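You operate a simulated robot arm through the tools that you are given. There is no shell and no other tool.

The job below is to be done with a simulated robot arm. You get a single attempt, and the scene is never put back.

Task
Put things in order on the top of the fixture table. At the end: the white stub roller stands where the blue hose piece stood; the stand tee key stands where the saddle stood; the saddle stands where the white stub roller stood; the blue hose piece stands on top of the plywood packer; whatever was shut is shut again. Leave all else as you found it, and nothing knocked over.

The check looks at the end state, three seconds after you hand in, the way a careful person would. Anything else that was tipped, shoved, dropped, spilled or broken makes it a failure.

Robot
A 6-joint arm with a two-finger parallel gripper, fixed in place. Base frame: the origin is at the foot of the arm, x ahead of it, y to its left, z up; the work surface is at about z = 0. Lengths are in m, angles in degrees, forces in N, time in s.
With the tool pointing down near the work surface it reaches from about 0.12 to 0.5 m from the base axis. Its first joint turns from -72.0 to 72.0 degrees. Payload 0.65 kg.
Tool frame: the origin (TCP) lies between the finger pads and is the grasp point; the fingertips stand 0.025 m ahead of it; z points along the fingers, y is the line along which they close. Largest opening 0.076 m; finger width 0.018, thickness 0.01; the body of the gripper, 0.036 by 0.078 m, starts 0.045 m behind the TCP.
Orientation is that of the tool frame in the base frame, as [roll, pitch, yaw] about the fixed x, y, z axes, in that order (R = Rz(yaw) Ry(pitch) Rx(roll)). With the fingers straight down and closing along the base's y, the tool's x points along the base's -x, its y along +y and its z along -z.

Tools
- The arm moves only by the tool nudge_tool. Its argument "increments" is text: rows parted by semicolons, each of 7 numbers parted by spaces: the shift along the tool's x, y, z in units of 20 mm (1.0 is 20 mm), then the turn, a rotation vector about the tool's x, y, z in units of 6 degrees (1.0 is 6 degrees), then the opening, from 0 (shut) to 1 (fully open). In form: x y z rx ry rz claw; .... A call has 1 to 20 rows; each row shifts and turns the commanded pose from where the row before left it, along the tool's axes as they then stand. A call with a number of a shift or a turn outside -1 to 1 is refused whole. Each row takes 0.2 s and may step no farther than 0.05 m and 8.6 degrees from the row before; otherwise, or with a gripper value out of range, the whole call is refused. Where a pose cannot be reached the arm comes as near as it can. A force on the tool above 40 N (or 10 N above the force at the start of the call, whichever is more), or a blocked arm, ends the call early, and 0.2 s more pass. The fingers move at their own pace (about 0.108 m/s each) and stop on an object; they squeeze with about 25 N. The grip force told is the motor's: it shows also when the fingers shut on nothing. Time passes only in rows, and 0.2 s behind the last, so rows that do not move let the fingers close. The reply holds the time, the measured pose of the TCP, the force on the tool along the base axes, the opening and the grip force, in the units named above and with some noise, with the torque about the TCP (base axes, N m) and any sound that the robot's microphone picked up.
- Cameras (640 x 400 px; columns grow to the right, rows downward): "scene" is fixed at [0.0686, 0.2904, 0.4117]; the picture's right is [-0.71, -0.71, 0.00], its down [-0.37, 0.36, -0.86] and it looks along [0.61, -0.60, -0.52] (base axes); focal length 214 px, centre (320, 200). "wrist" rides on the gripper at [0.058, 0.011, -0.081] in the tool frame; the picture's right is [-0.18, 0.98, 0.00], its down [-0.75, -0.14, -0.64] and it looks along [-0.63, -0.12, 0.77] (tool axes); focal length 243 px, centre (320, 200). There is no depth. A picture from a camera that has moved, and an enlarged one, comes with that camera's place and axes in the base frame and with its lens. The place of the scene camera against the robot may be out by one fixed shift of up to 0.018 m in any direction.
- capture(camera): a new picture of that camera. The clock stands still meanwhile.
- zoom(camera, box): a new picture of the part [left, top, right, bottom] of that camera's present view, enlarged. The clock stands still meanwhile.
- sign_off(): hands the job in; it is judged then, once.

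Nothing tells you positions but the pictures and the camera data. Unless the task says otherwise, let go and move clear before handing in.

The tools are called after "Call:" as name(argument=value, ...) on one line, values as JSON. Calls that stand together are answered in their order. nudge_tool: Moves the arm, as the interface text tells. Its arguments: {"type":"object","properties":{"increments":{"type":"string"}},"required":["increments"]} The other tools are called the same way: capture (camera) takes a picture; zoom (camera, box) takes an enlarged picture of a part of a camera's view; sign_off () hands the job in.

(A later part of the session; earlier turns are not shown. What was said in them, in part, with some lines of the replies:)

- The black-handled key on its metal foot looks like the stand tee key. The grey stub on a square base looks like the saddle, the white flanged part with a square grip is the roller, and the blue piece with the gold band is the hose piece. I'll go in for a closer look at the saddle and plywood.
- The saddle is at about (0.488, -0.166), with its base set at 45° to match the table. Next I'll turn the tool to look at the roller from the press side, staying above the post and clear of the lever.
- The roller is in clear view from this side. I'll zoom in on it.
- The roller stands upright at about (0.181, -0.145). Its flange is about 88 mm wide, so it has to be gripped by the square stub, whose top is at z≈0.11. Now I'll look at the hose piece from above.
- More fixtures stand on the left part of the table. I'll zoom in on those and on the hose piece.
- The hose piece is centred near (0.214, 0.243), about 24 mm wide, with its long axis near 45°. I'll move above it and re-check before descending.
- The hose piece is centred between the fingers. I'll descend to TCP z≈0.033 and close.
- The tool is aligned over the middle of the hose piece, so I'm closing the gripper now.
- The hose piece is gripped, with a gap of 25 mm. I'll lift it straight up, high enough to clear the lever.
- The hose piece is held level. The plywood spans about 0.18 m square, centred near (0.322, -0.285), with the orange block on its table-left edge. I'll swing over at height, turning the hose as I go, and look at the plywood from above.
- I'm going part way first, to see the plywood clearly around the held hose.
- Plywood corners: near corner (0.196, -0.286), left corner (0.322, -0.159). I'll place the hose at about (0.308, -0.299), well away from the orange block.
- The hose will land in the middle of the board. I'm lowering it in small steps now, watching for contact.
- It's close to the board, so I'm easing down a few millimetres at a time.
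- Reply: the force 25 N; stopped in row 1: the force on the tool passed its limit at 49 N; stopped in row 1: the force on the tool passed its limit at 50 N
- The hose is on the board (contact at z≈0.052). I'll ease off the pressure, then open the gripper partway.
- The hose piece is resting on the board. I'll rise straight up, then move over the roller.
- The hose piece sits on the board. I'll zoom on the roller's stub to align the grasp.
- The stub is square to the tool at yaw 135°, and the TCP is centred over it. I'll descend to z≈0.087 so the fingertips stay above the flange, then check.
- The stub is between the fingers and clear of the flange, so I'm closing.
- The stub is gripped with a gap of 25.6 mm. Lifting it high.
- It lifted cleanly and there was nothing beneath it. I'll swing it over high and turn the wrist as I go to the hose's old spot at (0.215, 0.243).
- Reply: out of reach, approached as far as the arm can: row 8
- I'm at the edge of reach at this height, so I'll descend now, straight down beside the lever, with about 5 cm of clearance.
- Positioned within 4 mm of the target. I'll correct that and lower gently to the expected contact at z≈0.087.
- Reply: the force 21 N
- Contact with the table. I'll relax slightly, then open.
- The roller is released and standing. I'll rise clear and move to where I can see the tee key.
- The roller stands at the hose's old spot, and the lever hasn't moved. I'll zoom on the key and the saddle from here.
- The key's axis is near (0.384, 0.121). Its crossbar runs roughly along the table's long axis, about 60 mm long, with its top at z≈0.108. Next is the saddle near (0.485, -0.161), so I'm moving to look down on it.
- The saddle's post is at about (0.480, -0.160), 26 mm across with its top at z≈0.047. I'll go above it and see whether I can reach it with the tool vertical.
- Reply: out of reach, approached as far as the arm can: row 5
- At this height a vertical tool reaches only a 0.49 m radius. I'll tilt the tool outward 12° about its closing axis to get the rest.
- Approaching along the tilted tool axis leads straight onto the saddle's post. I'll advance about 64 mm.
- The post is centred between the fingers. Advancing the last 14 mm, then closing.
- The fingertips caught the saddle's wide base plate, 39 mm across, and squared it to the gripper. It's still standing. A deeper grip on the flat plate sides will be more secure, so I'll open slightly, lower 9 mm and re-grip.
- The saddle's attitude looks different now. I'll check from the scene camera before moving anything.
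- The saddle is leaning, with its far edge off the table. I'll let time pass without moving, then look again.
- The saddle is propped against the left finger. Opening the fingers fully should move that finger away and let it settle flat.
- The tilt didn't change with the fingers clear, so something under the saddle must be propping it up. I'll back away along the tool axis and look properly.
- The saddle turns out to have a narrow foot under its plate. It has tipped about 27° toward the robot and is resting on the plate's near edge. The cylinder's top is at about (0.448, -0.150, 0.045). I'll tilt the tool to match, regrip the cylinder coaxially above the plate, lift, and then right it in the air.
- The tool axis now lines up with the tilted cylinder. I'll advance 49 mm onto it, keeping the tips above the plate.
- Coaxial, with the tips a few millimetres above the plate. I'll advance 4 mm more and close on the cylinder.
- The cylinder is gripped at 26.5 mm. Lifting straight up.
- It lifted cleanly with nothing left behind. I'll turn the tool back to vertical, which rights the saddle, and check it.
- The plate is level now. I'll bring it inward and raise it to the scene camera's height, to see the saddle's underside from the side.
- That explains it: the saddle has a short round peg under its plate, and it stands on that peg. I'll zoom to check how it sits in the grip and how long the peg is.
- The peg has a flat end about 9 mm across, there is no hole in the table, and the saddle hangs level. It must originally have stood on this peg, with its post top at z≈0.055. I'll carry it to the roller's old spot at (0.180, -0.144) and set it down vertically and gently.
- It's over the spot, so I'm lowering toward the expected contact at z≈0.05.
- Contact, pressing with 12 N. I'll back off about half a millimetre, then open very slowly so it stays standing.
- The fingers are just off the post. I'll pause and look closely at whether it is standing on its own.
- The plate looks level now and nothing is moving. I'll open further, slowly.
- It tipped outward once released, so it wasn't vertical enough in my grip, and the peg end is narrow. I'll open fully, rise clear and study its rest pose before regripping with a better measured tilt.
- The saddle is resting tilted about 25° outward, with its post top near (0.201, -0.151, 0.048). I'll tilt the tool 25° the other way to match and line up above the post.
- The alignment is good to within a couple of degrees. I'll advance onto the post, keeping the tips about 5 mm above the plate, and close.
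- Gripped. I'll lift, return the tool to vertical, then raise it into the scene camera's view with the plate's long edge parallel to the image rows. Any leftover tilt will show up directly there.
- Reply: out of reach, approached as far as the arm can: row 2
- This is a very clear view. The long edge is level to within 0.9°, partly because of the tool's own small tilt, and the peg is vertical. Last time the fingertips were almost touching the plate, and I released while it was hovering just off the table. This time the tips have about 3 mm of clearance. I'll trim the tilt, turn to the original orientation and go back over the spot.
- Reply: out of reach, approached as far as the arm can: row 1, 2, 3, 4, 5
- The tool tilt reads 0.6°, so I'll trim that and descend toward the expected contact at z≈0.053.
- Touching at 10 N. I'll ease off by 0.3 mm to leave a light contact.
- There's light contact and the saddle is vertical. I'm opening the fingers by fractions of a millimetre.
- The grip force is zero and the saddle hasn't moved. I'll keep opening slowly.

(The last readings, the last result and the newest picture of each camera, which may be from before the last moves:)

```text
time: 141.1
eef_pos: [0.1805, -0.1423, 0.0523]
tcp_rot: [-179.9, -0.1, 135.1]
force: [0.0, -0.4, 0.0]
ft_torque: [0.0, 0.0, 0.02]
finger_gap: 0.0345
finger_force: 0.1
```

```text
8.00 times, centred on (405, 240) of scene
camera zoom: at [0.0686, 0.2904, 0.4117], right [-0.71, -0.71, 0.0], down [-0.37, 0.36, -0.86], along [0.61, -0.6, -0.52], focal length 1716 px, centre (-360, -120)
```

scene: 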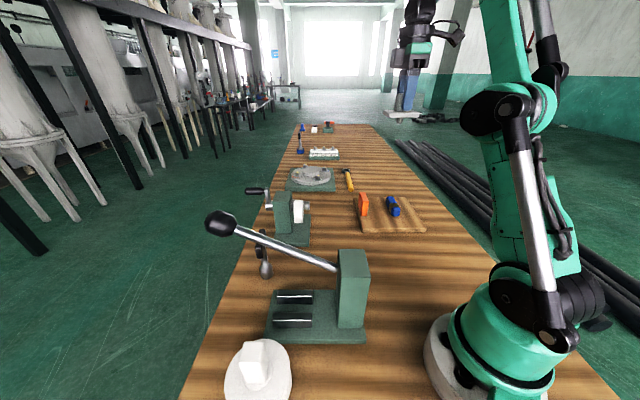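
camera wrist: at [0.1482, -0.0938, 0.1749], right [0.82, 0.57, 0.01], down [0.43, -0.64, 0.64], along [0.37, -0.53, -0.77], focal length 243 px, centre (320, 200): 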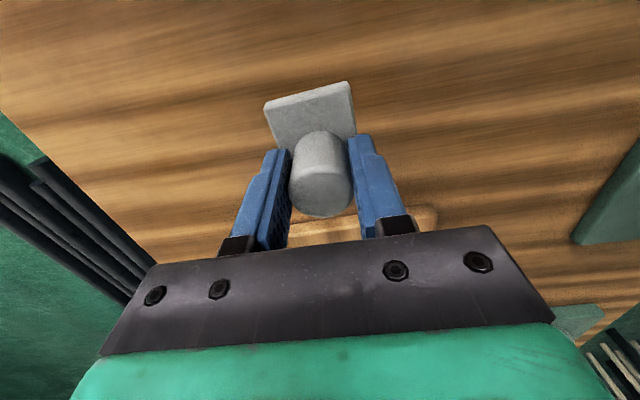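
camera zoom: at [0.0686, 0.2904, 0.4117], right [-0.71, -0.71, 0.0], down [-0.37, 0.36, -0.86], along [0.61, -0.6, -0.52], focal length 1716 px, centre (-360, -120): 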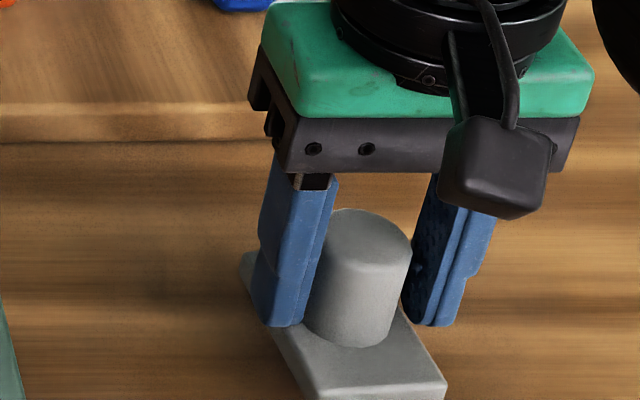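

It's standing free, with no shift in the images. I'll open the rest of the way slowly.

Call:
nudge_tool(increments="0 0 0 0 0 0 0.48;0 0 0 0 0 0 0.51;0 0 0 0 0 0 0.54;0 0 0 0 0 0 0.57;0 0 0 0 0 0 0.6;0 0 0 0 0 0 0.64;0 0 0 0 0 0 0.68;0 0 0 0 0 0 0.72;0 0 0 0 0 0 0.76;0 0 0 0 0 0 0.8;0 0 0 0 0 0 0.85;0 0 0 0 0 0 0.9;0 0 0 0 0 0 0.95;0 0 0 0 0 0 1;0 0 0 0 0 0 1")

Call:
zoom(camera="wrist", box=[220, 60, 420, 240])

Call:
zoom(camera="scene", box=[380, 215, 430, 265])

```text
time: 144.3
eef_pos: [0.1805, -0.1438, 0.0523]
tcp_rot: [-179.8, 0.0, 135.1]
force: [0.7, -0.7, -0.2]
ft_torque: [0.02, 0.0, 0.0]
finger_gap: 0.0763
finger_force: 0.1
```

```text
2.22 times, centred on (320, 150) of wrist
camera zoom: at [0.147, -0.0945, 0.1306], right [0.82, 0.57, 0.0], down [0.43, -0.63, 0.64], along [0.36, -0.53, -0.77], focal length 539 px, centre (320, 311)
```

zoom: 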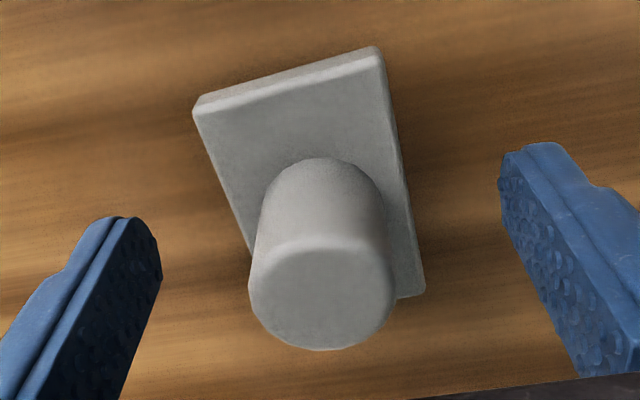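

```text
8.00 times, centred on (405, 240) of scene
camera zoom: at [0.0686, 0.2904, 0.4117], right [-0.71, -0.71, 0.0], down [-0.37, 0.36, -0.86], along [0.61, -0.6, -0.52], focal length 1716 px, centre (-360, -120)
```

zoom: 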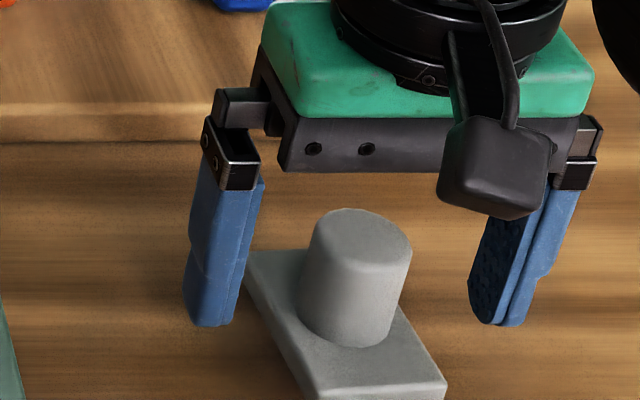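

The saddle stands on its own. I'll rise straight up and then go and look at the tee key from closer.

Call:
nudge_tool(increments="0 0 -0.3 0 0 0 1;0 0 -0.5 0 0 0 1;0 0 -0.6 0 0 0 1;0 0 -1 0 0 0 1;0 0 -1 0 0 0 1;0 0 -1 0 0 0 1;0 0 -1 0 0 0 1;0 0 -1 0 0 0 1;0 0 -1 0 0 0 1;0 0 -1 0 0 0 1;0 0 -1 0 0 0 1;0 0 -1 0 0 0 1;0 0 -1 0 0 0 1;0 0 -1 0 0 0 1")

Call:
nudge_tool(increments="0 0 0 0 0 -1 1;0 0 0 0 0 -1 1;0 0 0 0 0 -1 1;0 0 0 0 0 -1 1;0 0 0 0 0 -1 1;0 0 0 0 0 -1 1;0 0 0 0 0 -1 1;0 0 0 0 0 -1 1;0 0 0 0 0 -1 1;0 0 0 0 0 -1 1;0 0 0 0 0 -0.33 1;-0.861 0.916 0 0 0 0 1;-0.861 0.916 0 0 0 0 1;-0.861 0.916 0 0 0 0 1;-0.861 0.916 0 0 0 0 1;-0.861 0.916 0 0 0 0 1;-0.861 0.916 0 0 0 0 1;-0.861 0.916 0 0 0 0 1;-0.861 0.916 0 0 0 0 1;-0.861 0.916 0 0 0 0 1")

Call:
capture(camera="wrist")

Call:
capture(camera="scene")

```text
time: 147.3
eef_pos: [0.1799, -0.1424, 0.299]
tcp_rot: [-179.9, -0.1, 135.1]
force: [-0.6, 0.5, -0.1]
ft_torque: [0.0, -0.03, 0.01]
finger_gap: 0.0761
finger_force: 0.0
```

```text
time: 151.5
eef_pos: [0.2794, 0.0611, 0.299]
tcp_rot: [-179.9, -0.1, -163.0]
force: [0.3, -0.4, -0.8]
ft_torque: [-0.02, -0.02, 0.0]
finger_gap: 0.076
finger_force: 0.0
```

```text
taken
camera wrist: at [0.2213, 0.0541, 0.3778], right [-0.11, 0.99, 0.0], down [0.76, 0.09, 0.64], along [0.64, 0.07, -0.77], focal length 243 px, centre (320, 200)
```

wrist: 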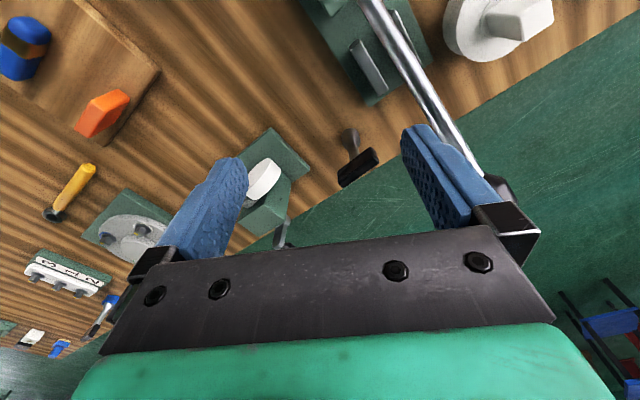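

```text
taken
```

scene: 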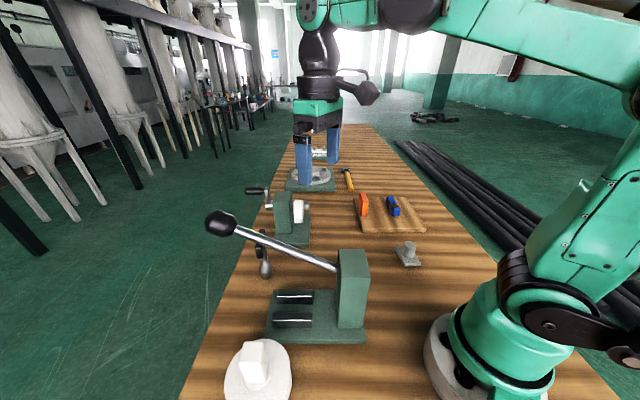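

The saddle is still standing at the roller's old spot. Zooming on the key.

Call:
zoom(camera="wrist", box=[310, 110, 410, 200])

Call:
zoom(camera="scene", box=[240, 220, 290, 290])

Call:
zoom(camera="scene", box=[380, 220, 440, 280])

```text
4.44 times, centred on (360, 155) of wrist
camera zoom: at [0.2213, 0.0541, 0.3778], right [-0.11, 0.99, 0.0], down [0.76, 0.09, 0.64], along [0.64, 0.07, -0.77], focal length 1078 px, centre (142, 400)
```

zoom: 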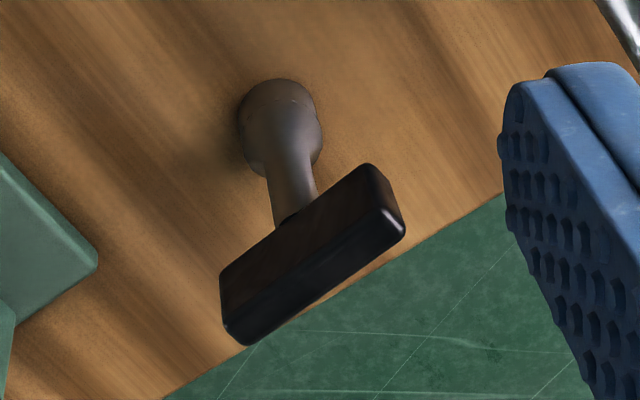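

```text
5.71 times, centred on (265, 255) of scene
camera zoom: at [0.0686, 0.2904, 0.4117], right [-0.71, -0.71, 0.0], down [-0.37, 0.36, -0.86], along [0.61, -0.6, -0.52], focal length 1226 px, centre (634, -114)
```

zoom: 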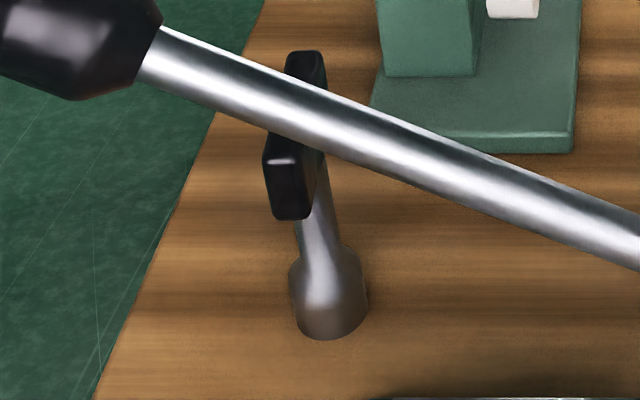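

```text
6.67 times, centred on (410, 250) of scene
camera zoom: at [0.0686, 0.2904, 0.4117], right [-0.71, -0.71, 0.0], down [-0.37, 0.36, -0.86], along [0.61, -0.6, -0.52], focal length 1430 px, centre (-280, -133)
```

zoom: 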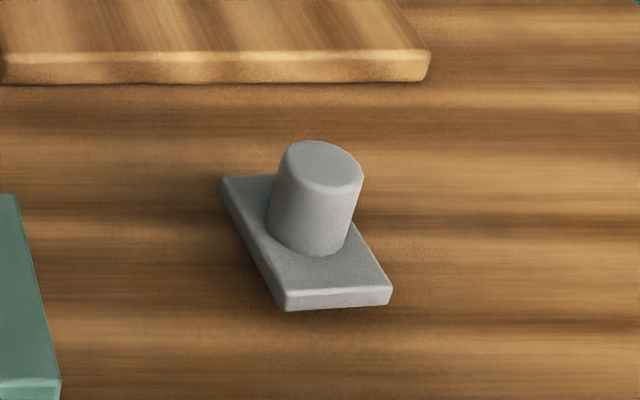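

The key's axis is at about (0.386, 0.120). Its bar is about 58 mm long, at z 0.099–0.115, pointing about -41°. I'll grip the bar end to end with yaw 229°, which keeps the camera away from the lever, and use a 6° outward tilt so I can reach the destination. First I'll line up above it.

Call:
nudge_tool(increments="0 0 0 0 0 -1 1;0 0 0 0 0 -1 1;0 0 0 0 0 -1 1;0 0 0 0 0 -1 1;0 0 0 0 0 -1 1;0 0 0 0 0 -0.33 1;-0.955 -0.347 0 0 0 0 1;-0.955 -0.347 0 0 0 0 1;-0.955 -0.347 0 0 0 0 1;-0.955 -0.347 0 0 0 0 1;-0.955 -0.347 0 0 0 0 1;-0.955 -0.347 0 0 0 0 1;0 0 0 0 -1 0 1;0 0 0.8 0 0 0 1;0 0 0.8 0 0 0 1;0 0 0.8 0 0 0 1;0 0 0 0 0 0 1")

Call:
capture(camera="wrist")

Call:
capture(camera="scene")

```text
time: 155.1
eef_pos: [0.3889, 0.1233, 0.2515]
tcp_rot: [180.0, 5.9, -131.0]
force: [0.1, -0.5, -0.4]
ft_torque: [0.0, -0.02, -0.02]
finger_gap: 0.0761
finger_force: 0.1
```

```text
taken
camera wrist: at [0.3378, 0.0801, 0.3231], right [-0.62, 0.78, 0.02], down [0.55, 0.42, 0.72], along [0.55, 0.46, -0.7], focal length 243 px, centre (320, 200)
```

wrist: 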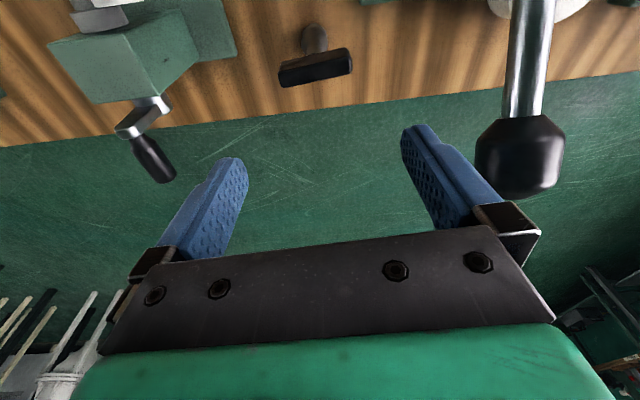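

```text
taken
```

scene: 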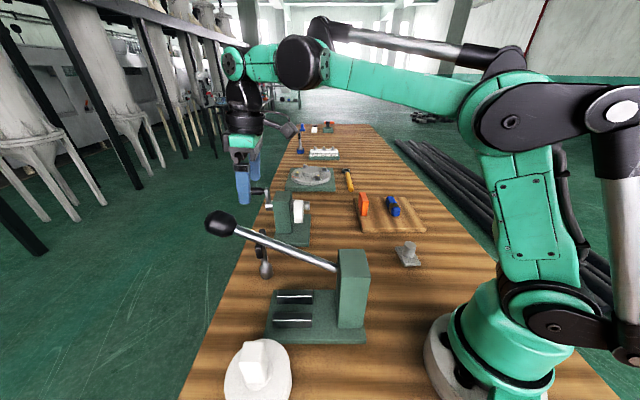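

Call:
zoom(camera="wrist", box=[260, 10, 370, 110])

```text
4.00 times, centred on (315, 60) of wrist
camera zoom: at [0.3378, 0.0801, 0.3231], right [-0.62, 0.78, 0.02], down [0.55, 0.42, 0.72], along [0.55, 0.46, -0.7], focal length 970 px, centre (340, 760)
```

zoom: 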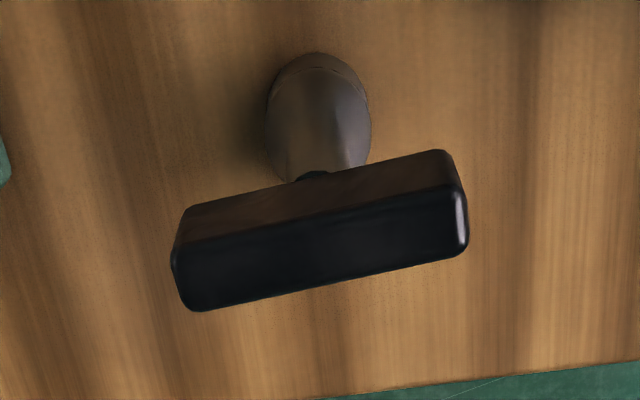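

The bar is aligned with the closing axis to better than a degree. I'll shift 14 mm inward, then descend in stages.

Call:
nudge_tool(increments="0.715 -0.1 0 0 0 0 1;0 0 1 0 0 0 1;0 0 1 0 0 0 1;0 0 1 0 0 0 1;0 0 1 0 0 0 1;0 0 0.7 0 0 0 1;0 0 0 0 0 0 1")

Call:
capture(camera="wrist")

Call:
zoom(camera="scene", box=[200, 150, 340, 290])

```text
time: 156.7
eef_pos: [0.3882, 0.1188, 0.1563]
tcp_rot: [-179.9, 5.9, -131.0]
force: [-0.2, -0.3, -0.2]
ft_torque: [0.02, -0.03, 0.01]
finger_gap: 0.0761
finger_force: 0.0
```

```text
taken
camera wrist: at [0.3376, 0.0755, 0.229], right [-0.62, 0.78, 0.02], down [0.55, 0.42, 0.72], along [0.55, 0.46, -0.7], focal length 243 px, centre (320, 200)
```

wrist: 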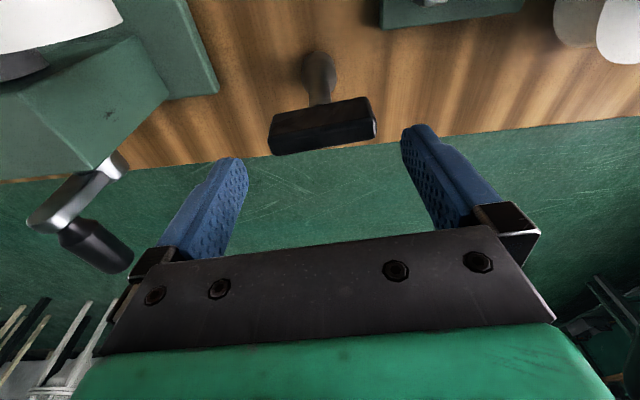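

```text
2.86 times, centred on (270, 220) of scene
camera zoom: at [0.0686, 0.2904, 0.4117], right [-0.71, -0.71, 0.0], down [-0.37, 0.36, -0.86], along [0.61, -0.6, -0.52], focal length 613 px, centre (463, 143)
```

zoom: 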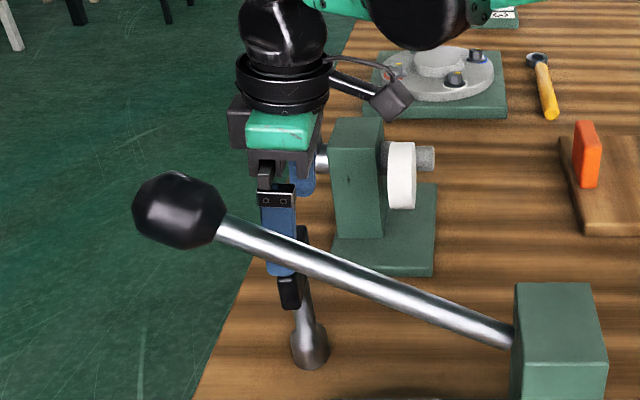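

A small correction of 5–6 mm inward, then descend partway.

Call:
nudge_tool(increments="0.27 0.08 0 0 0 0 1;0 0 0.7 0 0 0 1;0 0 0.6 0 0 0 1;0 0 0 0 0 0 1")

Call:
zoom(camera="wrist", box=[200, 60, 460, 240])

Call:
zoom(camera="scene", box=[230, 190, 300, 280])

```text
time: 157.7
eef_pos: [0.385, 0.1179, 0.1313]
tcp_rot: [179.9, 5.9, -131.0]
force: [-1.3, 1.1, 0.5]
ft_torque: [0.02, 0.01, -0.02]
finger_gap: 0.0759
finger_force: 0.0
```

```text
2.22 times, centred on (330, 150) of wrist
camera zoom: at [0.3341, 0.0746, 0.2023], right [-0.62, 0.78, 0.02], down [0.55, 0.42, 0.72], along [0.55, 0.46, -0.7], focal length 539 px, centre (298, 311)
```

zoom: 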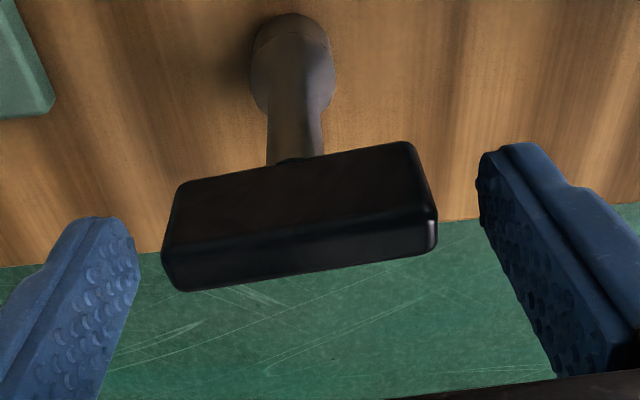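

```text
4.44 times, centred on (265, 235) of scene
camera zoom: at [0.0686, 0.2904, 0.4117], right [-0.71, -0.71, 0.0], down [-0.37, 0.36, -0.86], along [0.61, -0.6, -0.52], focal length 953 px, centre (564, 44)
```

zoom: 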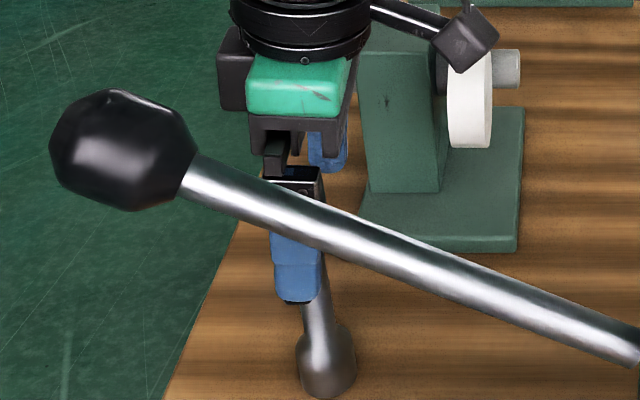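

Call:
nudge_tool(increments="-0.12 0 0.4 0 0 0 1;0 0 0.4 0 0 0 1;0 0 0 0 0 0 1")

Call:
zoom(camera="wrist", box=[200, 60, 460, 240])

```text
time: 158.5
eef_pos: [0.3866, 0.1206, 0.1145]
tcp_rot: [180.0, 5.9, -131.0]
force: [0.1, 0.4, 0.0]
ft_torque: [0.02, -0.03, -0.02]
finger_gap: 0.0762
finger_force: 0.1
```

```text
2.22 times, centred on (330, 150) of wrist
camera zoom: at [0.337, 0.0773, 0.1863], right [-0.62, 0.78, 0.02], down [0.55, 0.42, 0.72], along [0.55, 0.46, -0.7], focal length 539 px, centre (298, 311)
```

zoom: 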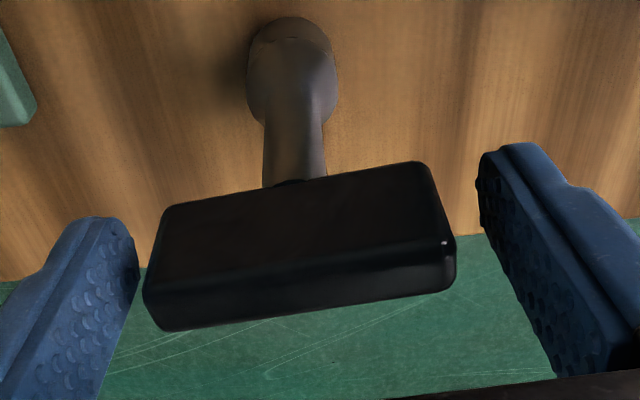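

Call:
nudge_tool(increments="-0.25 0 0.3 0 0 0 1;0 0 0.3 0 0 0 1;0 0 0 0 0 0 1")

Call:
zoom(camera="wrist", box=[200, 60, 460, 240])

Call:
zoom(camera="scene", box=[230, 190, 300, 280])

```text
time: 159.3
eef_pos: [0.3923, 0.1269, 0.1018]
tcp_rot: [179.9, 5.8, -131.0]
force: [0.3, 0.7, -0.5]
ft_torque: [0.0, -0.02, -0.04]
finger_gap: 0.0758
finger_force: 0.0
```

```text
2.22 times, centred on (330, 150) of wrist
camera zoom: at [0.341, 0.0824, 0.1748], right [-0.62, 0.78, 0.02], down [0.55, 0.42, 0.72], along [0.55, 0.46, -0.7], focal length 539 px, centre (298, 311)
```

zoom: 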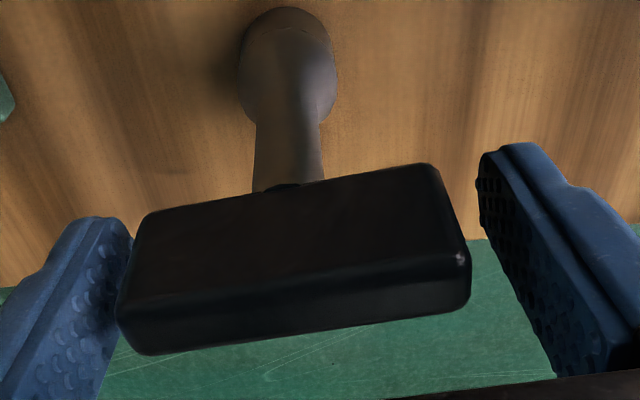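

```text
4.44 times, centred on (265, 235) of scene
camera zoom: at [0.0686, 0.2904, 0.4117], right [-0.71, -0.71, 0.0], down [-0.37, 0.36, -0.86], along [0.61, -0.6, -0.52], focal length 953 px, centre (564, 44)
```

zoom: 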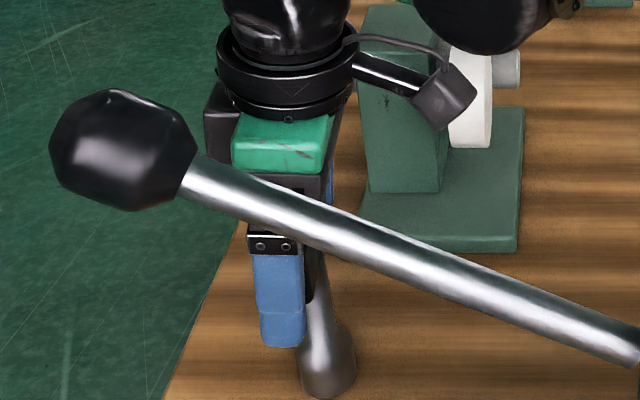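

The bar is centred between the fingers in all directions. Closing in steps.

Call:
nudge_tool(increments="0 0 0 0 0 0 0.92;0 0 0 0 0 0 0.87;0 0 0 0 0 0 0.83;0 0 0 0 0 0 0.8;0 0 0 0 0 0 0.75;0 0 0 0 0 0 0.5;0 0 0 0 0 0 0;0 0 0 0 0 0 0")

Call:
zoom(camera="wrist", box=[200, 60, 460, 240])

Call:
zoom(camera="scene", box=[230, 190, 300, 280])

```text
time: 161.1
eef_pos: [0.392, 0.1255, 0.1023]
tcp_rot: [179.9, 6.0, -130.9]
force: [0.0, 0.1, -0.5]
ft_torque: [-0.03, -0.01, -0.01]
finger_gap: 0.0616
finger_force: 24.9
```

```text
2.22 times, centred on (330, 150) of wrist
camera zoom: at [0.341, 0.0823, 0.1749], right [-0.62, 0.78, 0.02], down [0.55, 0.42, 0.72], along [0.55, 0.46, -0.7], focal length 539 px, centre (298, 311)
```

zoom: 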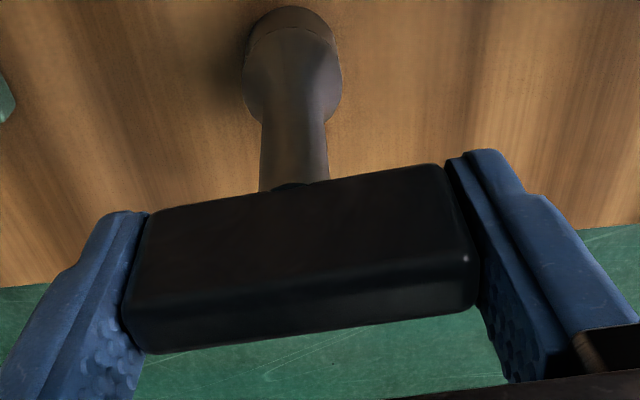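

```text
4.44 times, centred on (265, 235) of scene
camera zoom: at [0.0686, 0.2904, 0.4117], right [-0.71, -0.71, 0.0], down [-0.37, 0.36, -0.86], along [0.61, -0.6, -0.52], focal length 953 px, centre (564, 44)
```

zoom: 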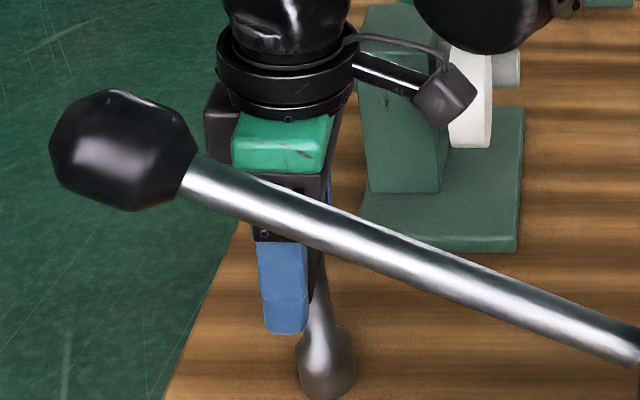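

The bar is gripped; it measures 61.6 mm. I'll lift 8 cm straight up and check the hold.

Call:
nudge_tool(increments="-0.052 0 -0.497 0 0 0 0;-0.1045 0 -0.9945 0 0 0 0;-0.1045 0 -0.9945 0 0 0 0;-0.1045 0 -0.9945 0 0 0 0;-0.052 0 -0.497 0 0 0 0;0 0 0 0 0 0 0")

Call:
capture(camera="wrist")

Call:
zoom(camera="scene", box=[190, 130, 310, 290])

```text
time: 162.5
eef_pos: [0.3909, 0.1248, 0.1816]
tcp_rot: [179.9, 5.9, -131.0]
force: [0.1, 0.7, -1.1]
ft_torque: [-0.03, -0.02, -0.04]
finger_gap: 0.0617
finger_force: 24.7
```

```text
taken
camera wrist: at [0.3401, 0.082, 0.2547], right [-0.62, 0.78, 0.02], down [0.55, 0.42, 0.72], along [0.55, 0.46, -0.7], focal length 243 px, centre (320, 200)
```

wrist: 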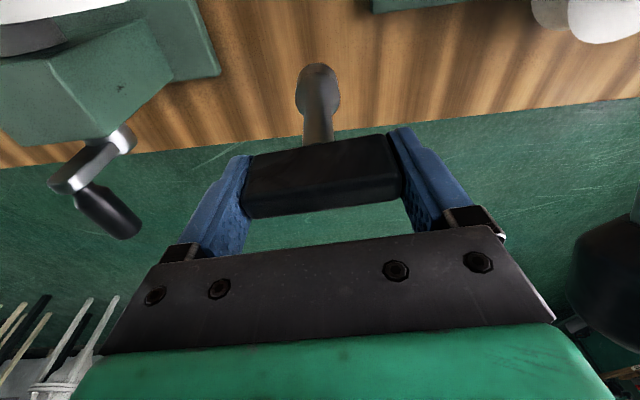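

```text
2.50 times, centred on (250, 210) of scene
camera zoom: at [0.0686, 0.2904, 0.4117], right [-0.71, -0.71, 0.0], down [-0.37, 0.36, -0.86], along [0.61, -0.6, -0.52], focal length 536 px, centre (495, 175)
```

zoom: 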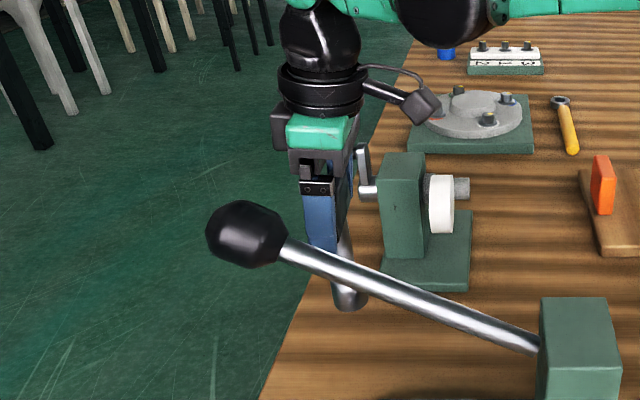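

The hold is firm and the lever is untouched. I'll swing away from the lever, inward and to the right, while rising, then turn the key to the destination yaw.

Call:
nudge_tool(increments="0.862 -0.13 -0.762 0 0 0 0;0.862 -0.13 -0.762 0 0 0 0;0.862 -0.13 -0.762 0 0 0 0;0.862 -0.13 -0.762 0 0 0 0;0.862 -0.13 -0.762 0 0 0 0;0.862 -0.13 -0.762 0 0 0 0;0.913 -0.625 -0.264 0 0 0 0;0.913 -0.625 -0.264 0 0 0 0;0.913 -0.625 -0.264 0 0 0 0;0.913 -0.625 -0.264 0 0 0 0;0.913 -0.625 -0.264 0 0 0 0;0.913 -0.625 -0.264 0 0 0 0;0 0 0 0 0 0 0")

Call:
nudge_tool(increments="0 0 0 0.1045 0 0.9945 0;0 0 0 0.1045 0 0.9945 0;0 0 0 0.1045 0 0.9945 0;0 0 0 0.1045 0 0.9945 0;0 0 0 0.1045 0 0.9945 0;0 0 0 0.1045 0 0.9945 0;0 0 0 0.1045 0 0.9945 0;0 0 0 0.1045 0 0.9945 0;0 0 0 0.1045 0 0.9945 0;0 0 0 0.1045 0 0.9945 0;0 0 0 0.1045 0 0.9945 0;0 0 0 0.0178 0 0.169 0;0 0 0 0 0 0 0")

Call:
capture(camera="wrist")

Call:
capture(camera="scene")

```text
time: 165.3
eef_pos: [0.3129, -0.1042, 0.2826]
tcp_rot: [179.9, 6.0, -131.0]
force: [0.3, 0.1, -0.7]
ft_torque: [-0.01, 0.03, 0.02]
finger_gap: 0.0615
finger_force: 24.7
```

```text
time: 168.1
eef_pos: [0.3136, -0.1042, 0.2825]
tcp_rot: [-180.0, 6.0, 161.9]
force: [-0.5, 0.5, -1.3]
ft_torque: [0.0, -0.01, 0.0]
finger_gap: 0.0615
finger_force: 25.2
```

```text
taken
camera wrist: at [0.2537, -0.0731, 0.3556], right [0.48, 0.88, 0.02], down [0.6, -0.34, 0.72], along [0.64, -0.33, -0.7], focal length 243 px, centre (320, 200)
```

wrist: 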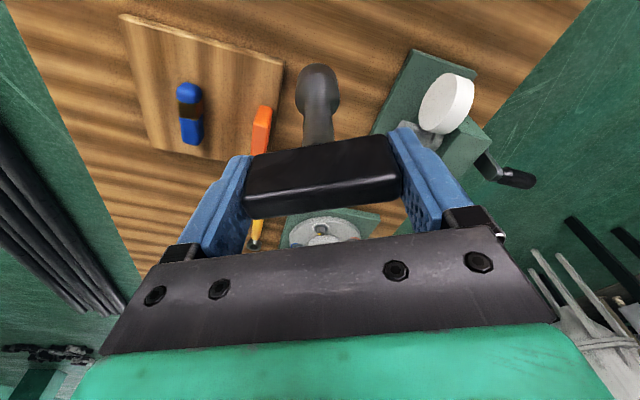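

```text
taken
```

scene: 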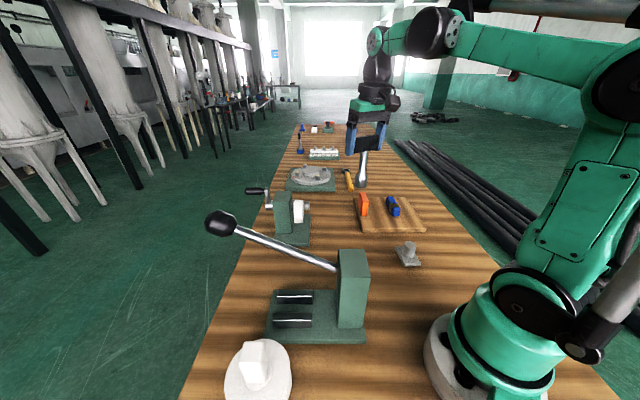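

Call:
zoom(camera="scene", box=[335, 90, 415, 200])

Call:
zoom(camera="wrist", box=[230, 40, 420, 220])

```text
3.64 times, centred on (375, 145) of scene
camera zoom: at [0.0686, 0.2904, 0.4117], right [-0.71, -0.71, 0.0], down [-0.37, 0.36, -0.86], along [0.61, -0.6, -0.52], focal length 780 px, centre (120, 400)
```

zoom: 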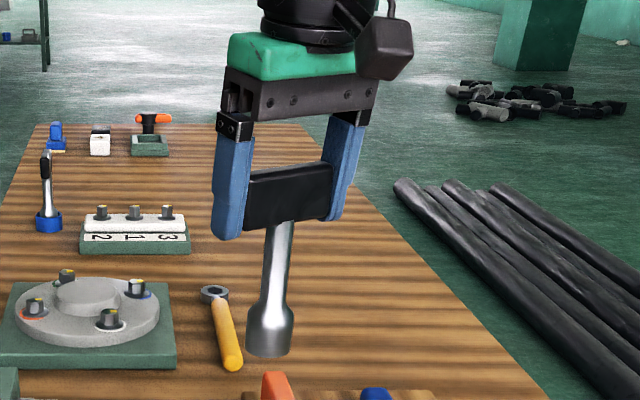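

```text
2.22 times, centred on (325, 130) of wrist
camera zoom: at [0.2537, -0.0731, 0.3556], right [0.48, 0.88, 0.02], down [0.6, -0.34, 0.72], along [0.64, -0.33, -0.7], focal length 539 px, centre (309, 356)
```

zoom: 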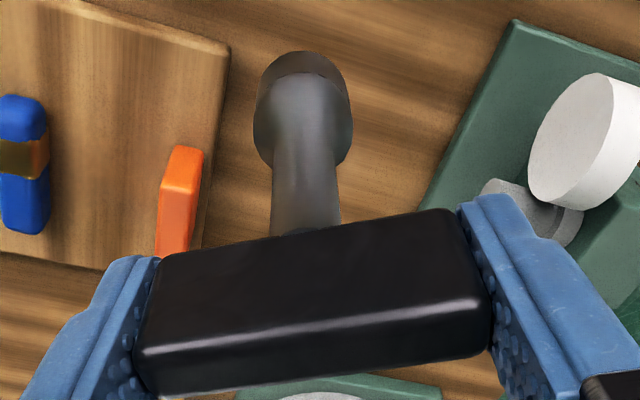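

The key hangs vertical. I'll move it out to above the saddle's old spot at (0.4735, -0.157), coming in diagonally to stay within reach.

Call:
nudge_tool(increments="-0.925 0 0.654 0 0 0 0;-0.925 0 0.654 0 0 0 0;-0.925 0 0.654 0 0 0 0;-0.925 0 0.654 0 0 0 0;-0.925 0 0.654 0 0 0 0;-0.925 0 0.654 0 0 0 0;-0.925 0 0.654 0 0 0 0;0 0 0 0 0 0 0")

Call:
capture(camera="wrist")

Call:
zoom(camera="scene", box=[270, 110, 410, 240])

```text
time: 169.9
eef_pos: [0.4456, -0.1457, 0.2054]
tcp_rot: [-179.8, 6.0, 162.0]
force: [-1.7, 0.2, -1.2]
ft_torque: [0.02, 0.03, 0.02]
finger_gap: 0.0616
finger_force: 25.4
```

```text
taken
camera wrist: at [0.3856, -0.1154, 0.2774], right [0.48, 0.88, 0.02], down [0.6, -0.34, 0.72], along [0.64, -0.33, -0.7], focal length 243 px, centre (320, 200)
```

wrist: 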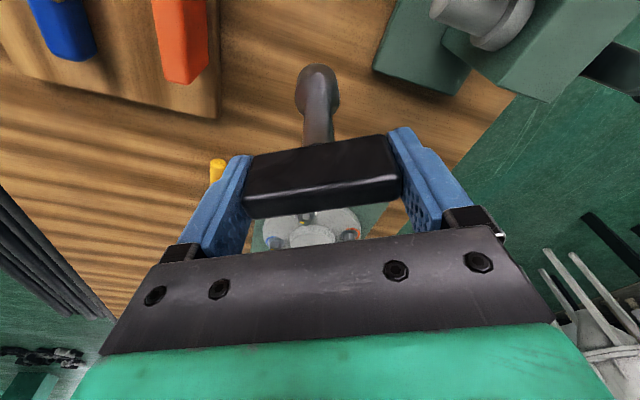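

```text
3.08 times, centred on (340, 175) of scene
camera zoom: at [0.0687, 0.2904, 0.4117], right [-0.71, -0.71, 0.0], down [-0.37, 0.36, -0.86], along [0.61, -0.6, -0.52], focal length 660 px, centre (258, 277)
```

zoom: 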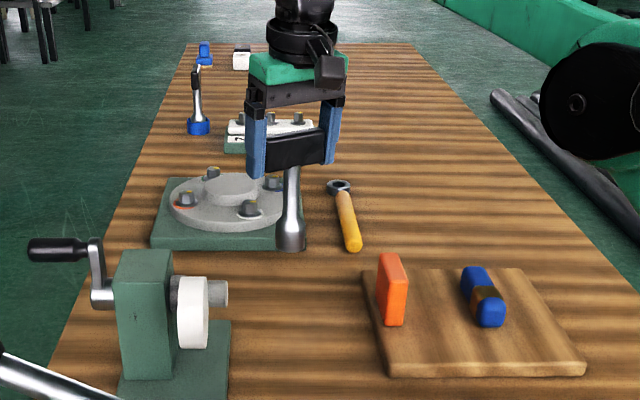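

Call:
nudge_tool(increments="-0.208 -0.014 0.906 0 0 0 0;-0.208 -0.014 0.906 0 0 0 0;-0.208 -0.014 0.906 0 0 0 0;-0.208 -0.014 0.906 0 0 0 0;-0.208 -0.014 0.906 0 0 0 0;0 0 0 0 0 0 0")

Call:
capture(camera="wrist")

Call:
zoom(camera="scene", box=[280, 130, 380, 230])

```text
time: 171.3
eef_pos: [0.4734, -0.1568, 0.1161]
tcp_rot: [-179.9, 5.9, 161.9]
force: [-0.5, -0.4, -0.6]
ft_torque: [0.03, 0.01, 0.01]
finger_gap: 0.0615
finger_force: 25.3
```

```text
taken
camera wrist: at [0.4141, -0.1269, 0.1891], right [0.48, 0.88, 0.02], down [0.6, -0.34, 0.72], along [0.64, -0.33, -0.7], focal length 243 px, centre (320, 200)
```

wrist: 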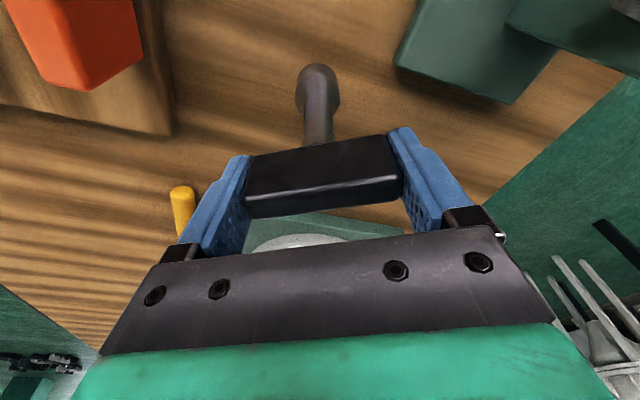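

```text
4.00 times, centred on (330, 180) of scene
camera zoom: at [0.0687, 0.2904, 0.4117], right [-0.71, -0.71, 0.0], down [-0.37, 0.36, -0.86], along [0.61, -0.6, -0.52], focal length 858 px, centre (280, 280)
```

zoom: 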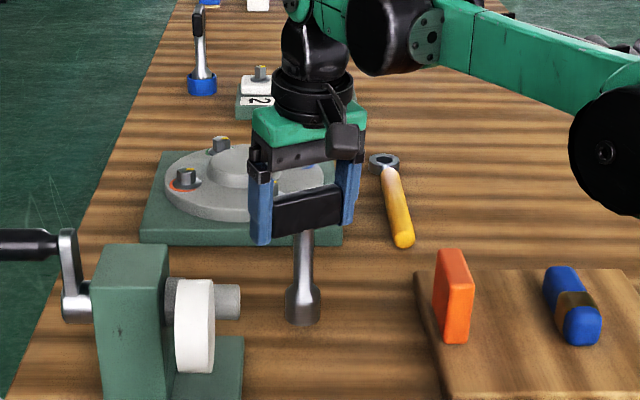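

It's aligned with the saddle's old spot, and about 14 mm remain. Lowering gently.

Call:
nudge_tool(increments="0.026 0 0.249 0 0 0 0;0.026 0 0.249 0 0 0 0;0 0 0 0 0 0 0")

```text
time: 172.1
eef_pos: [0.4722, -0.1579, 0.1068]
tcp_rot: [-179.9, 6.0, 162.0]
force: [0.0, 0.2, 0.4]
ft_torque: [0.01, -0.03, -0.01]
finger_gap: 0.0615
finger_force: 25.3
```

Call:
nudge_tool(increments="0.0105 0 0.1 0 0 0 0;0 0 0 0 0 0 0")

```text
time: 172.7
eef_pos: [0.4727, -0.1569, 0.1051]
tcp_rot: [-179.9, 6.1, 162.0]
force: [-0.8, 0.0, -0.5]
ft_torque: [0.0, 0.02, 0.01]
finger_gap: 0.0614
finger_force: 25.1
```

Call:
nudge_tool(increments="0.007 0 0.07 0 0 0 0;0 0 0 0 0 0 0")

```text
time: 173.3
eef_pos: [0.4737, -0.1569, 0.1048]
tcp_rot: [-179.9, 6.0, 162.0]
force: [0.0, 0.0, -0.2]
ft_torque: [0.04, 0.02, 0.0]
finger_gap: 0.0614
finger_force: 25.3
```

Call:
nudge_tool(increments="0.005 0 0.05 0 0 0 0;0 0 0 0 0 0 0")

```text
time: 173.9
eef_pos: [0.4727, -0.1564, 0.1039]
tcp_rot: [-179.9, 6.1, 162.0]
force: [-0.3, 0.4, -0.5]
ft_torque: [0.01, 0.04, -0.03]
finger_gap: 0.0616
finger_force: 24.6
```

Call:
nudge_tool(increments="0.004 0 0.04 0 0 0 0;0 0 0 0 0 0 0")

```text
time: 174.5
eef_pos: [0.4726, -0.1571, 0.1022]
tcp_rot: [-179.9, 6.0, 162.0]
force: [0.8, 0.2, 2.7]
ft_torque: [0.03, -0.05, -0.03]
finger_gap: 0.0615
finger_force: 24.7
```

Call:
nudge_tool(increments="0.001 0 0.012 0 0 0 0;0 0 0 0 0 0 0")

Call:
zoom(camera="scene", box=[290, 160, 360, 230])

Call:
zoom(camera="wrist", box=[230, 40, 420, 220])

```text
time: 175.1
eef_pos: [0.4736, -0.1567, 0.1021]
tcp_rot: [-179.9, 6.0, 162.0]
force: [-1.5, 1.6, 4.3]
ft_torque: [0.17, 0.14, 0.05]
finger_gap: 0.0613
finger_force: 25.2
```

```text
5.71 times, centred on (325, 195) of scene
camera zoom: at [0.0686, 0.2904, 0.4117], right [-0.71, -0.71, 0.0], down [-0.37, 0.36, -0.86], along [0.61, -0.6, -0.52], focal length 1226 px, centre (291, 229)
```

zoom: 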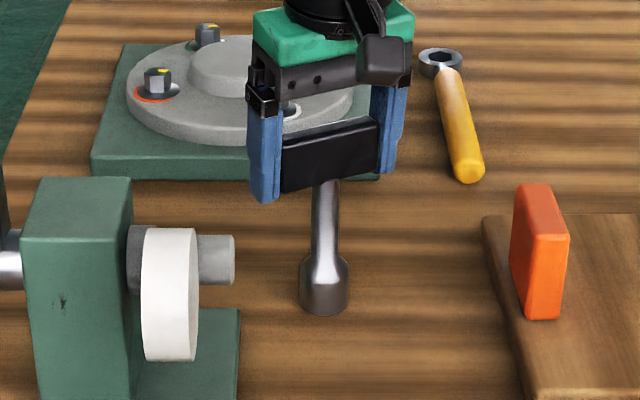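

```text
2.22 times, centred on (325, 130) of wrist
camera zoom: at [0.4138, -0.127, 0.1746], right [0.48, 0.88, 0.02], down [0.61, -0.34, 0.72], along [0.64, -0.33, -0.7], focal length 539 px, centre (309, 356)
```

zoom: 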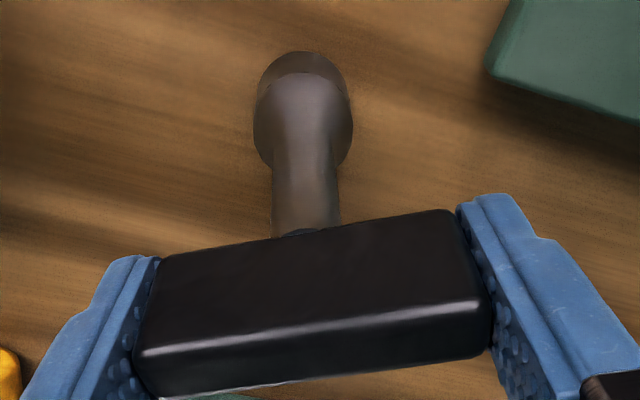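

The key is resting on the table, upright. Opening slowly.

Call:
nudge_tool(increments="0 0 0 0 0 0 0.81;0 0 0 0 0 0 0.82;0 0 0 0 0 0 0.83;0 0 0 0 0 0 0.85;0 0 0 0 0 0 0.87;0 0 0 0 0 0 0.87")

Call:
zoom(camera="scene", box=[290, 160, 360, 230])

Call:
zoom(camera="wrist", box=[230, 40, 420, 220])

```text
time: 176.5
eef_pos: [0.4724, -0.1566, 0.1018]
tcp_rot: [-179.9, 6.0, 162.0]
force: [0.3, -0.7, -0.6]
ft_torque: [0.03, -0.01, 0.0]
finger_gap: 0.0661
finger_force: 0.1
```

```text
5.71 times, centred on (325, 195) of scene
camera zoom: at [0.0686, 0.2904, 0.4117], right [-0.71, -0.71, 0.0], down [-0.37, 0.36, -0.86], along [0.61, -0.6, -0.52], focal length 1226 px, centre (291, 229)
```

zoom: 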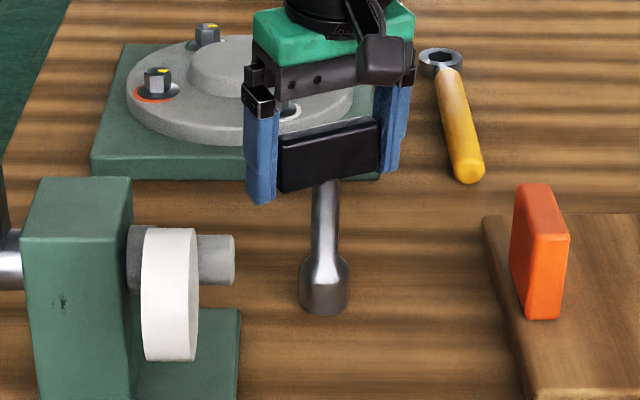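

```text
2.22 times, centred on (325, 130) of wrist
camera zoom: at [0.4138, -0.1271, 0.1745], right [0.48, 0.88, 0.02], down [0.6, -0.34, 0.72], along [0.64, -0.33, -0.7], focal length 539 px, centre (309, 356)
```

zoom: 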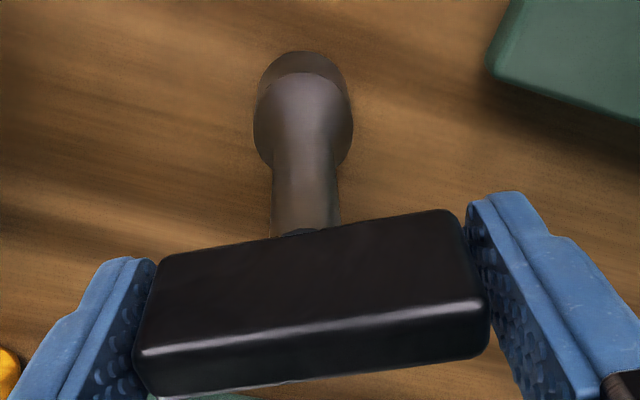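

The key stands on its own. I'll open fully and back straight off along the tool axis.

Call:
nudge_tool(increments="0 0 0 0 0 0 0.9;0 0 0 0 0 0 0.94;0 0 0 0 0 0 0.97;0 0 0 0 0 0 1;0 0 0 0 0 0 1;0 0 -0.3 0 0 0 1;0 0 -0.6 0 0 0 1;0 0 -0.6 0 0 0 1;0 0 -0.6 0 0 0 1;0.1 0 -0.3 0 0 0 1;0 0 0 0 0 0 1")

Call:
zoom(camera="scene", box=[290, 150, 360, 230])

Call:
capture(camera="wrist")

```text
time: 178.9
eef_pos: [0.4651, -0.1551, 0.1491]
tcp_rot: [-179.9, 6.0, 162.0]
force: [-0.2, 0.5, -0.3]
ft_torque: [0.02, 0.01, 0.03]
finger_gap: 0.076
finger_force: 0.0
```

```text
5.00 times, centred on (325, 190) of scene
camera zoom: at [0.0686, 0.2904, 0.4117], right [-0.71, -0.71, 0.0], down [-0.37, 0.36, -0.86], along [0.61, -0.6, -0.52], focal length 1072 px, centre (295, 250)
```

zoom: 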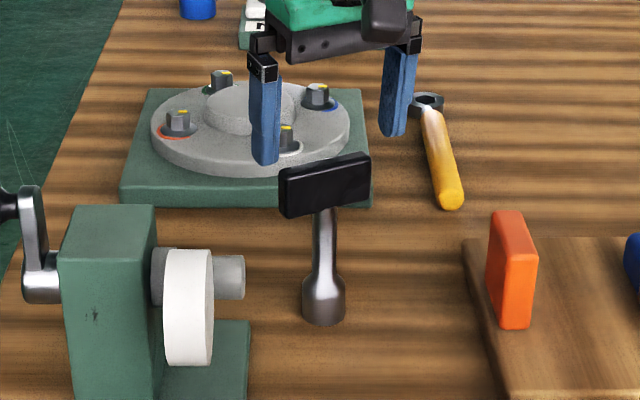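

```text
taken
camera wrist: at [0.4061, -0.1242, 0.2227], right [0.48, 0.88, 0.02], down [0.6, -0.34, 0.72], along [0.64, -0.33, -0.7], focal length 243 px, centre (320, 200)
```

wrist: 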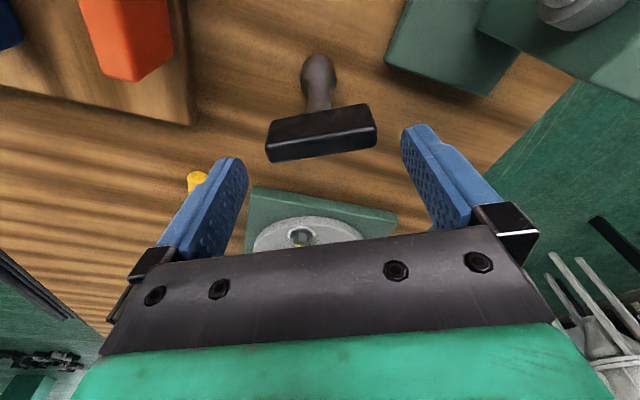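

The key stands upright on the saddle's old spot. I'll retreat inward and up, then inspect the whole bench.

Call:
nudge_tool(increments="0.5 0 -0.9 0 0 0 1;0.8 0 -0.9 0 0 0 1;0.9 0 -0.9 0 0 0 1;0.9 0 -0.9 0 0 0 1;0.9 0 -0.9 0 0 0 1;0.9 0 -0.9 0 0 0 1;0.9 0 -0.9 0 0 0 1;0.9 0 -0.9 0 0 0 1;0.9 0 -0.9 0 0 0 1;0.9 0 -0.9 0 0 0 1;0 0.5 -0.9 0 1 0 1;0 1 0 0 0 0 1;0 1 0 0 0 0 1;0 0 0 0 0 0 1")

Call:
capture(camera="scene")

Call:
capture(camera="wrist")

Call:
zoom(camera="scene", box=[370, 180, 450, 280])

Call:
zoom(camera="scene", box=[190, 200, 380, 400])

```text
time: 181.9
eef_pos: [0.2997, -0.0489, 0.3301]
tcp_rot: [-179.8, 0.0, 162.0]
force: [1.4, 0.3, 0.1]
ft_torque: [-0.02, -0.02, 0.0]
finger_gap: 0.076
finger_force: 0.0
```

```text
taken
```

scene: 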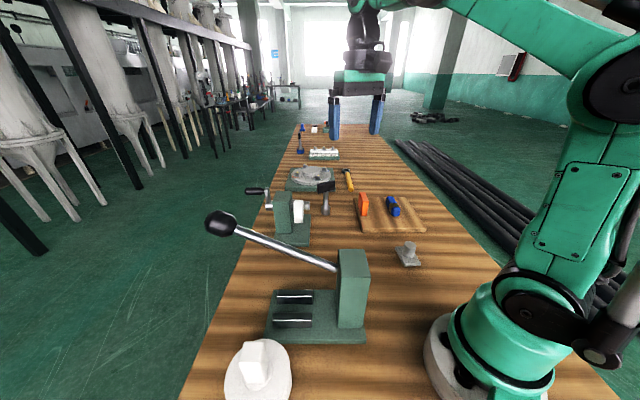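

```text
taken
camera wrist: at [0.2482, -0.0202, 0.4088], right [0.48, 0.88, 0.0], down [0.67, -0.37, 0.64], along [0.56, -0.31, -0.77], focal length 243 px, centre (320, 200)
```

wrist: 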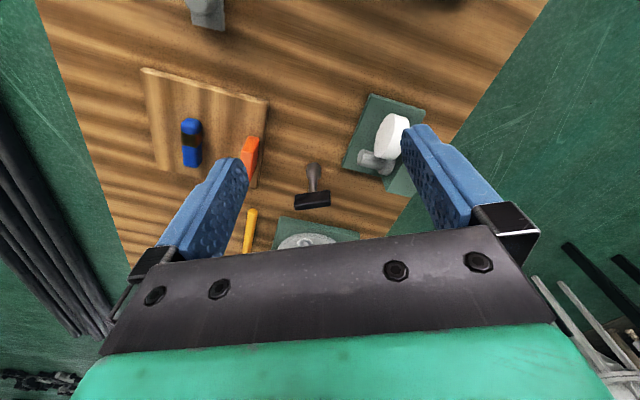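

```text
4.00 times, centred on (410, 230) of scene
camera zoom: at [0.0686, 0.2904, 0.4117], right [-0.71, -0.71, 0.0], down [-0.37, 0.36, -0.86], along [0.61, -0.6, -0.52], focal length 858 px, centre (-40, 80)
```

zoom: 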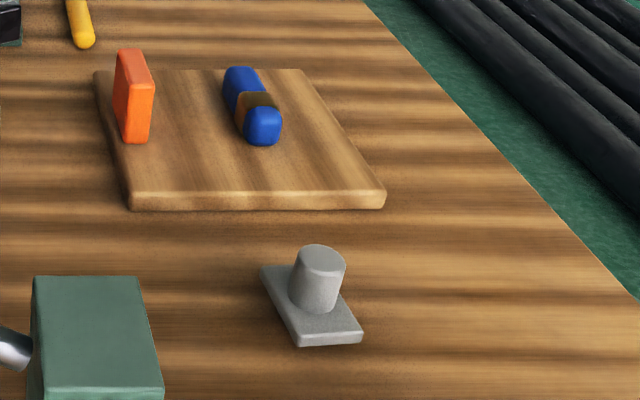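

```text
2.00 times, centred on (285, 300) of scene
camera zoom: at [0.0686, 0.2904, 0.4117], right [-0.71, -0.71, 0.0], down [-0.37, 0.36, -0.86], along [0.61, -0.6, -0.52], focal length 429 px, centre (390, 0)
```

zoom: 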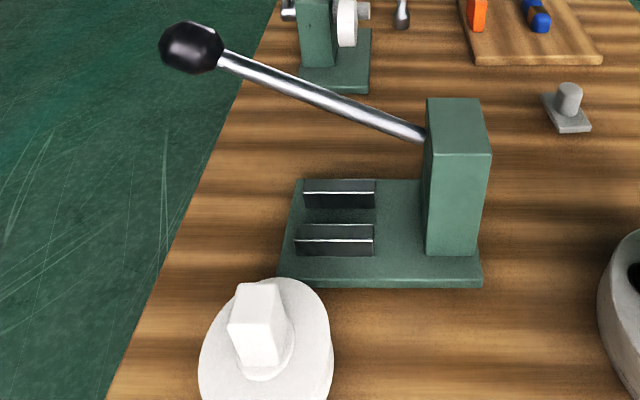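

Everything is in place and upright: the hose piece on the plywood, the roller at the hose's old spot, the saddle at the roller's, and the key at the saddle's. The lever and the other fixtures haven't moved, I opened nothing, and the arm is clear, so I'm handing in.

Call:
sign_off()

```text
The job is handed in.
```

The job is handed in. In the last pictures every piece was standing where the task asked and nothing was knocked over.

| Piece | Now stands | How it went |
|---|---|---|
| Blue hose piece | On top of the plywood packer, near its middle, clear of the orange block | Turned about 90° from how it lay before |
| White stub roller | Where the hose piece stood | Within a few millimetres by my estimate |
| Saddle | Where the roller stood | Tipped over twice on the way; stood upright on its own after the second release |
| Stand tee key | Where the saddle stood | Its crossbar is turned about 67° from before |

- **Saddle:** it stands on a short, narrow peg under its plate, so it tips easily. My first grip knocked it to a lean on its old spot. It tipped again on the first release at the new one. I regripped it, set it down vertically and opened the fingers slowly. It was still upright in the last picture, about 35 seconds later.
- **Things that were shut:** I opened nothing, so there was nothing to shut again.
- **Everything else:** the lever press looked the same at the end as at the start. I saw no change in the crank fixture, the orange block or the objects farther down the table.
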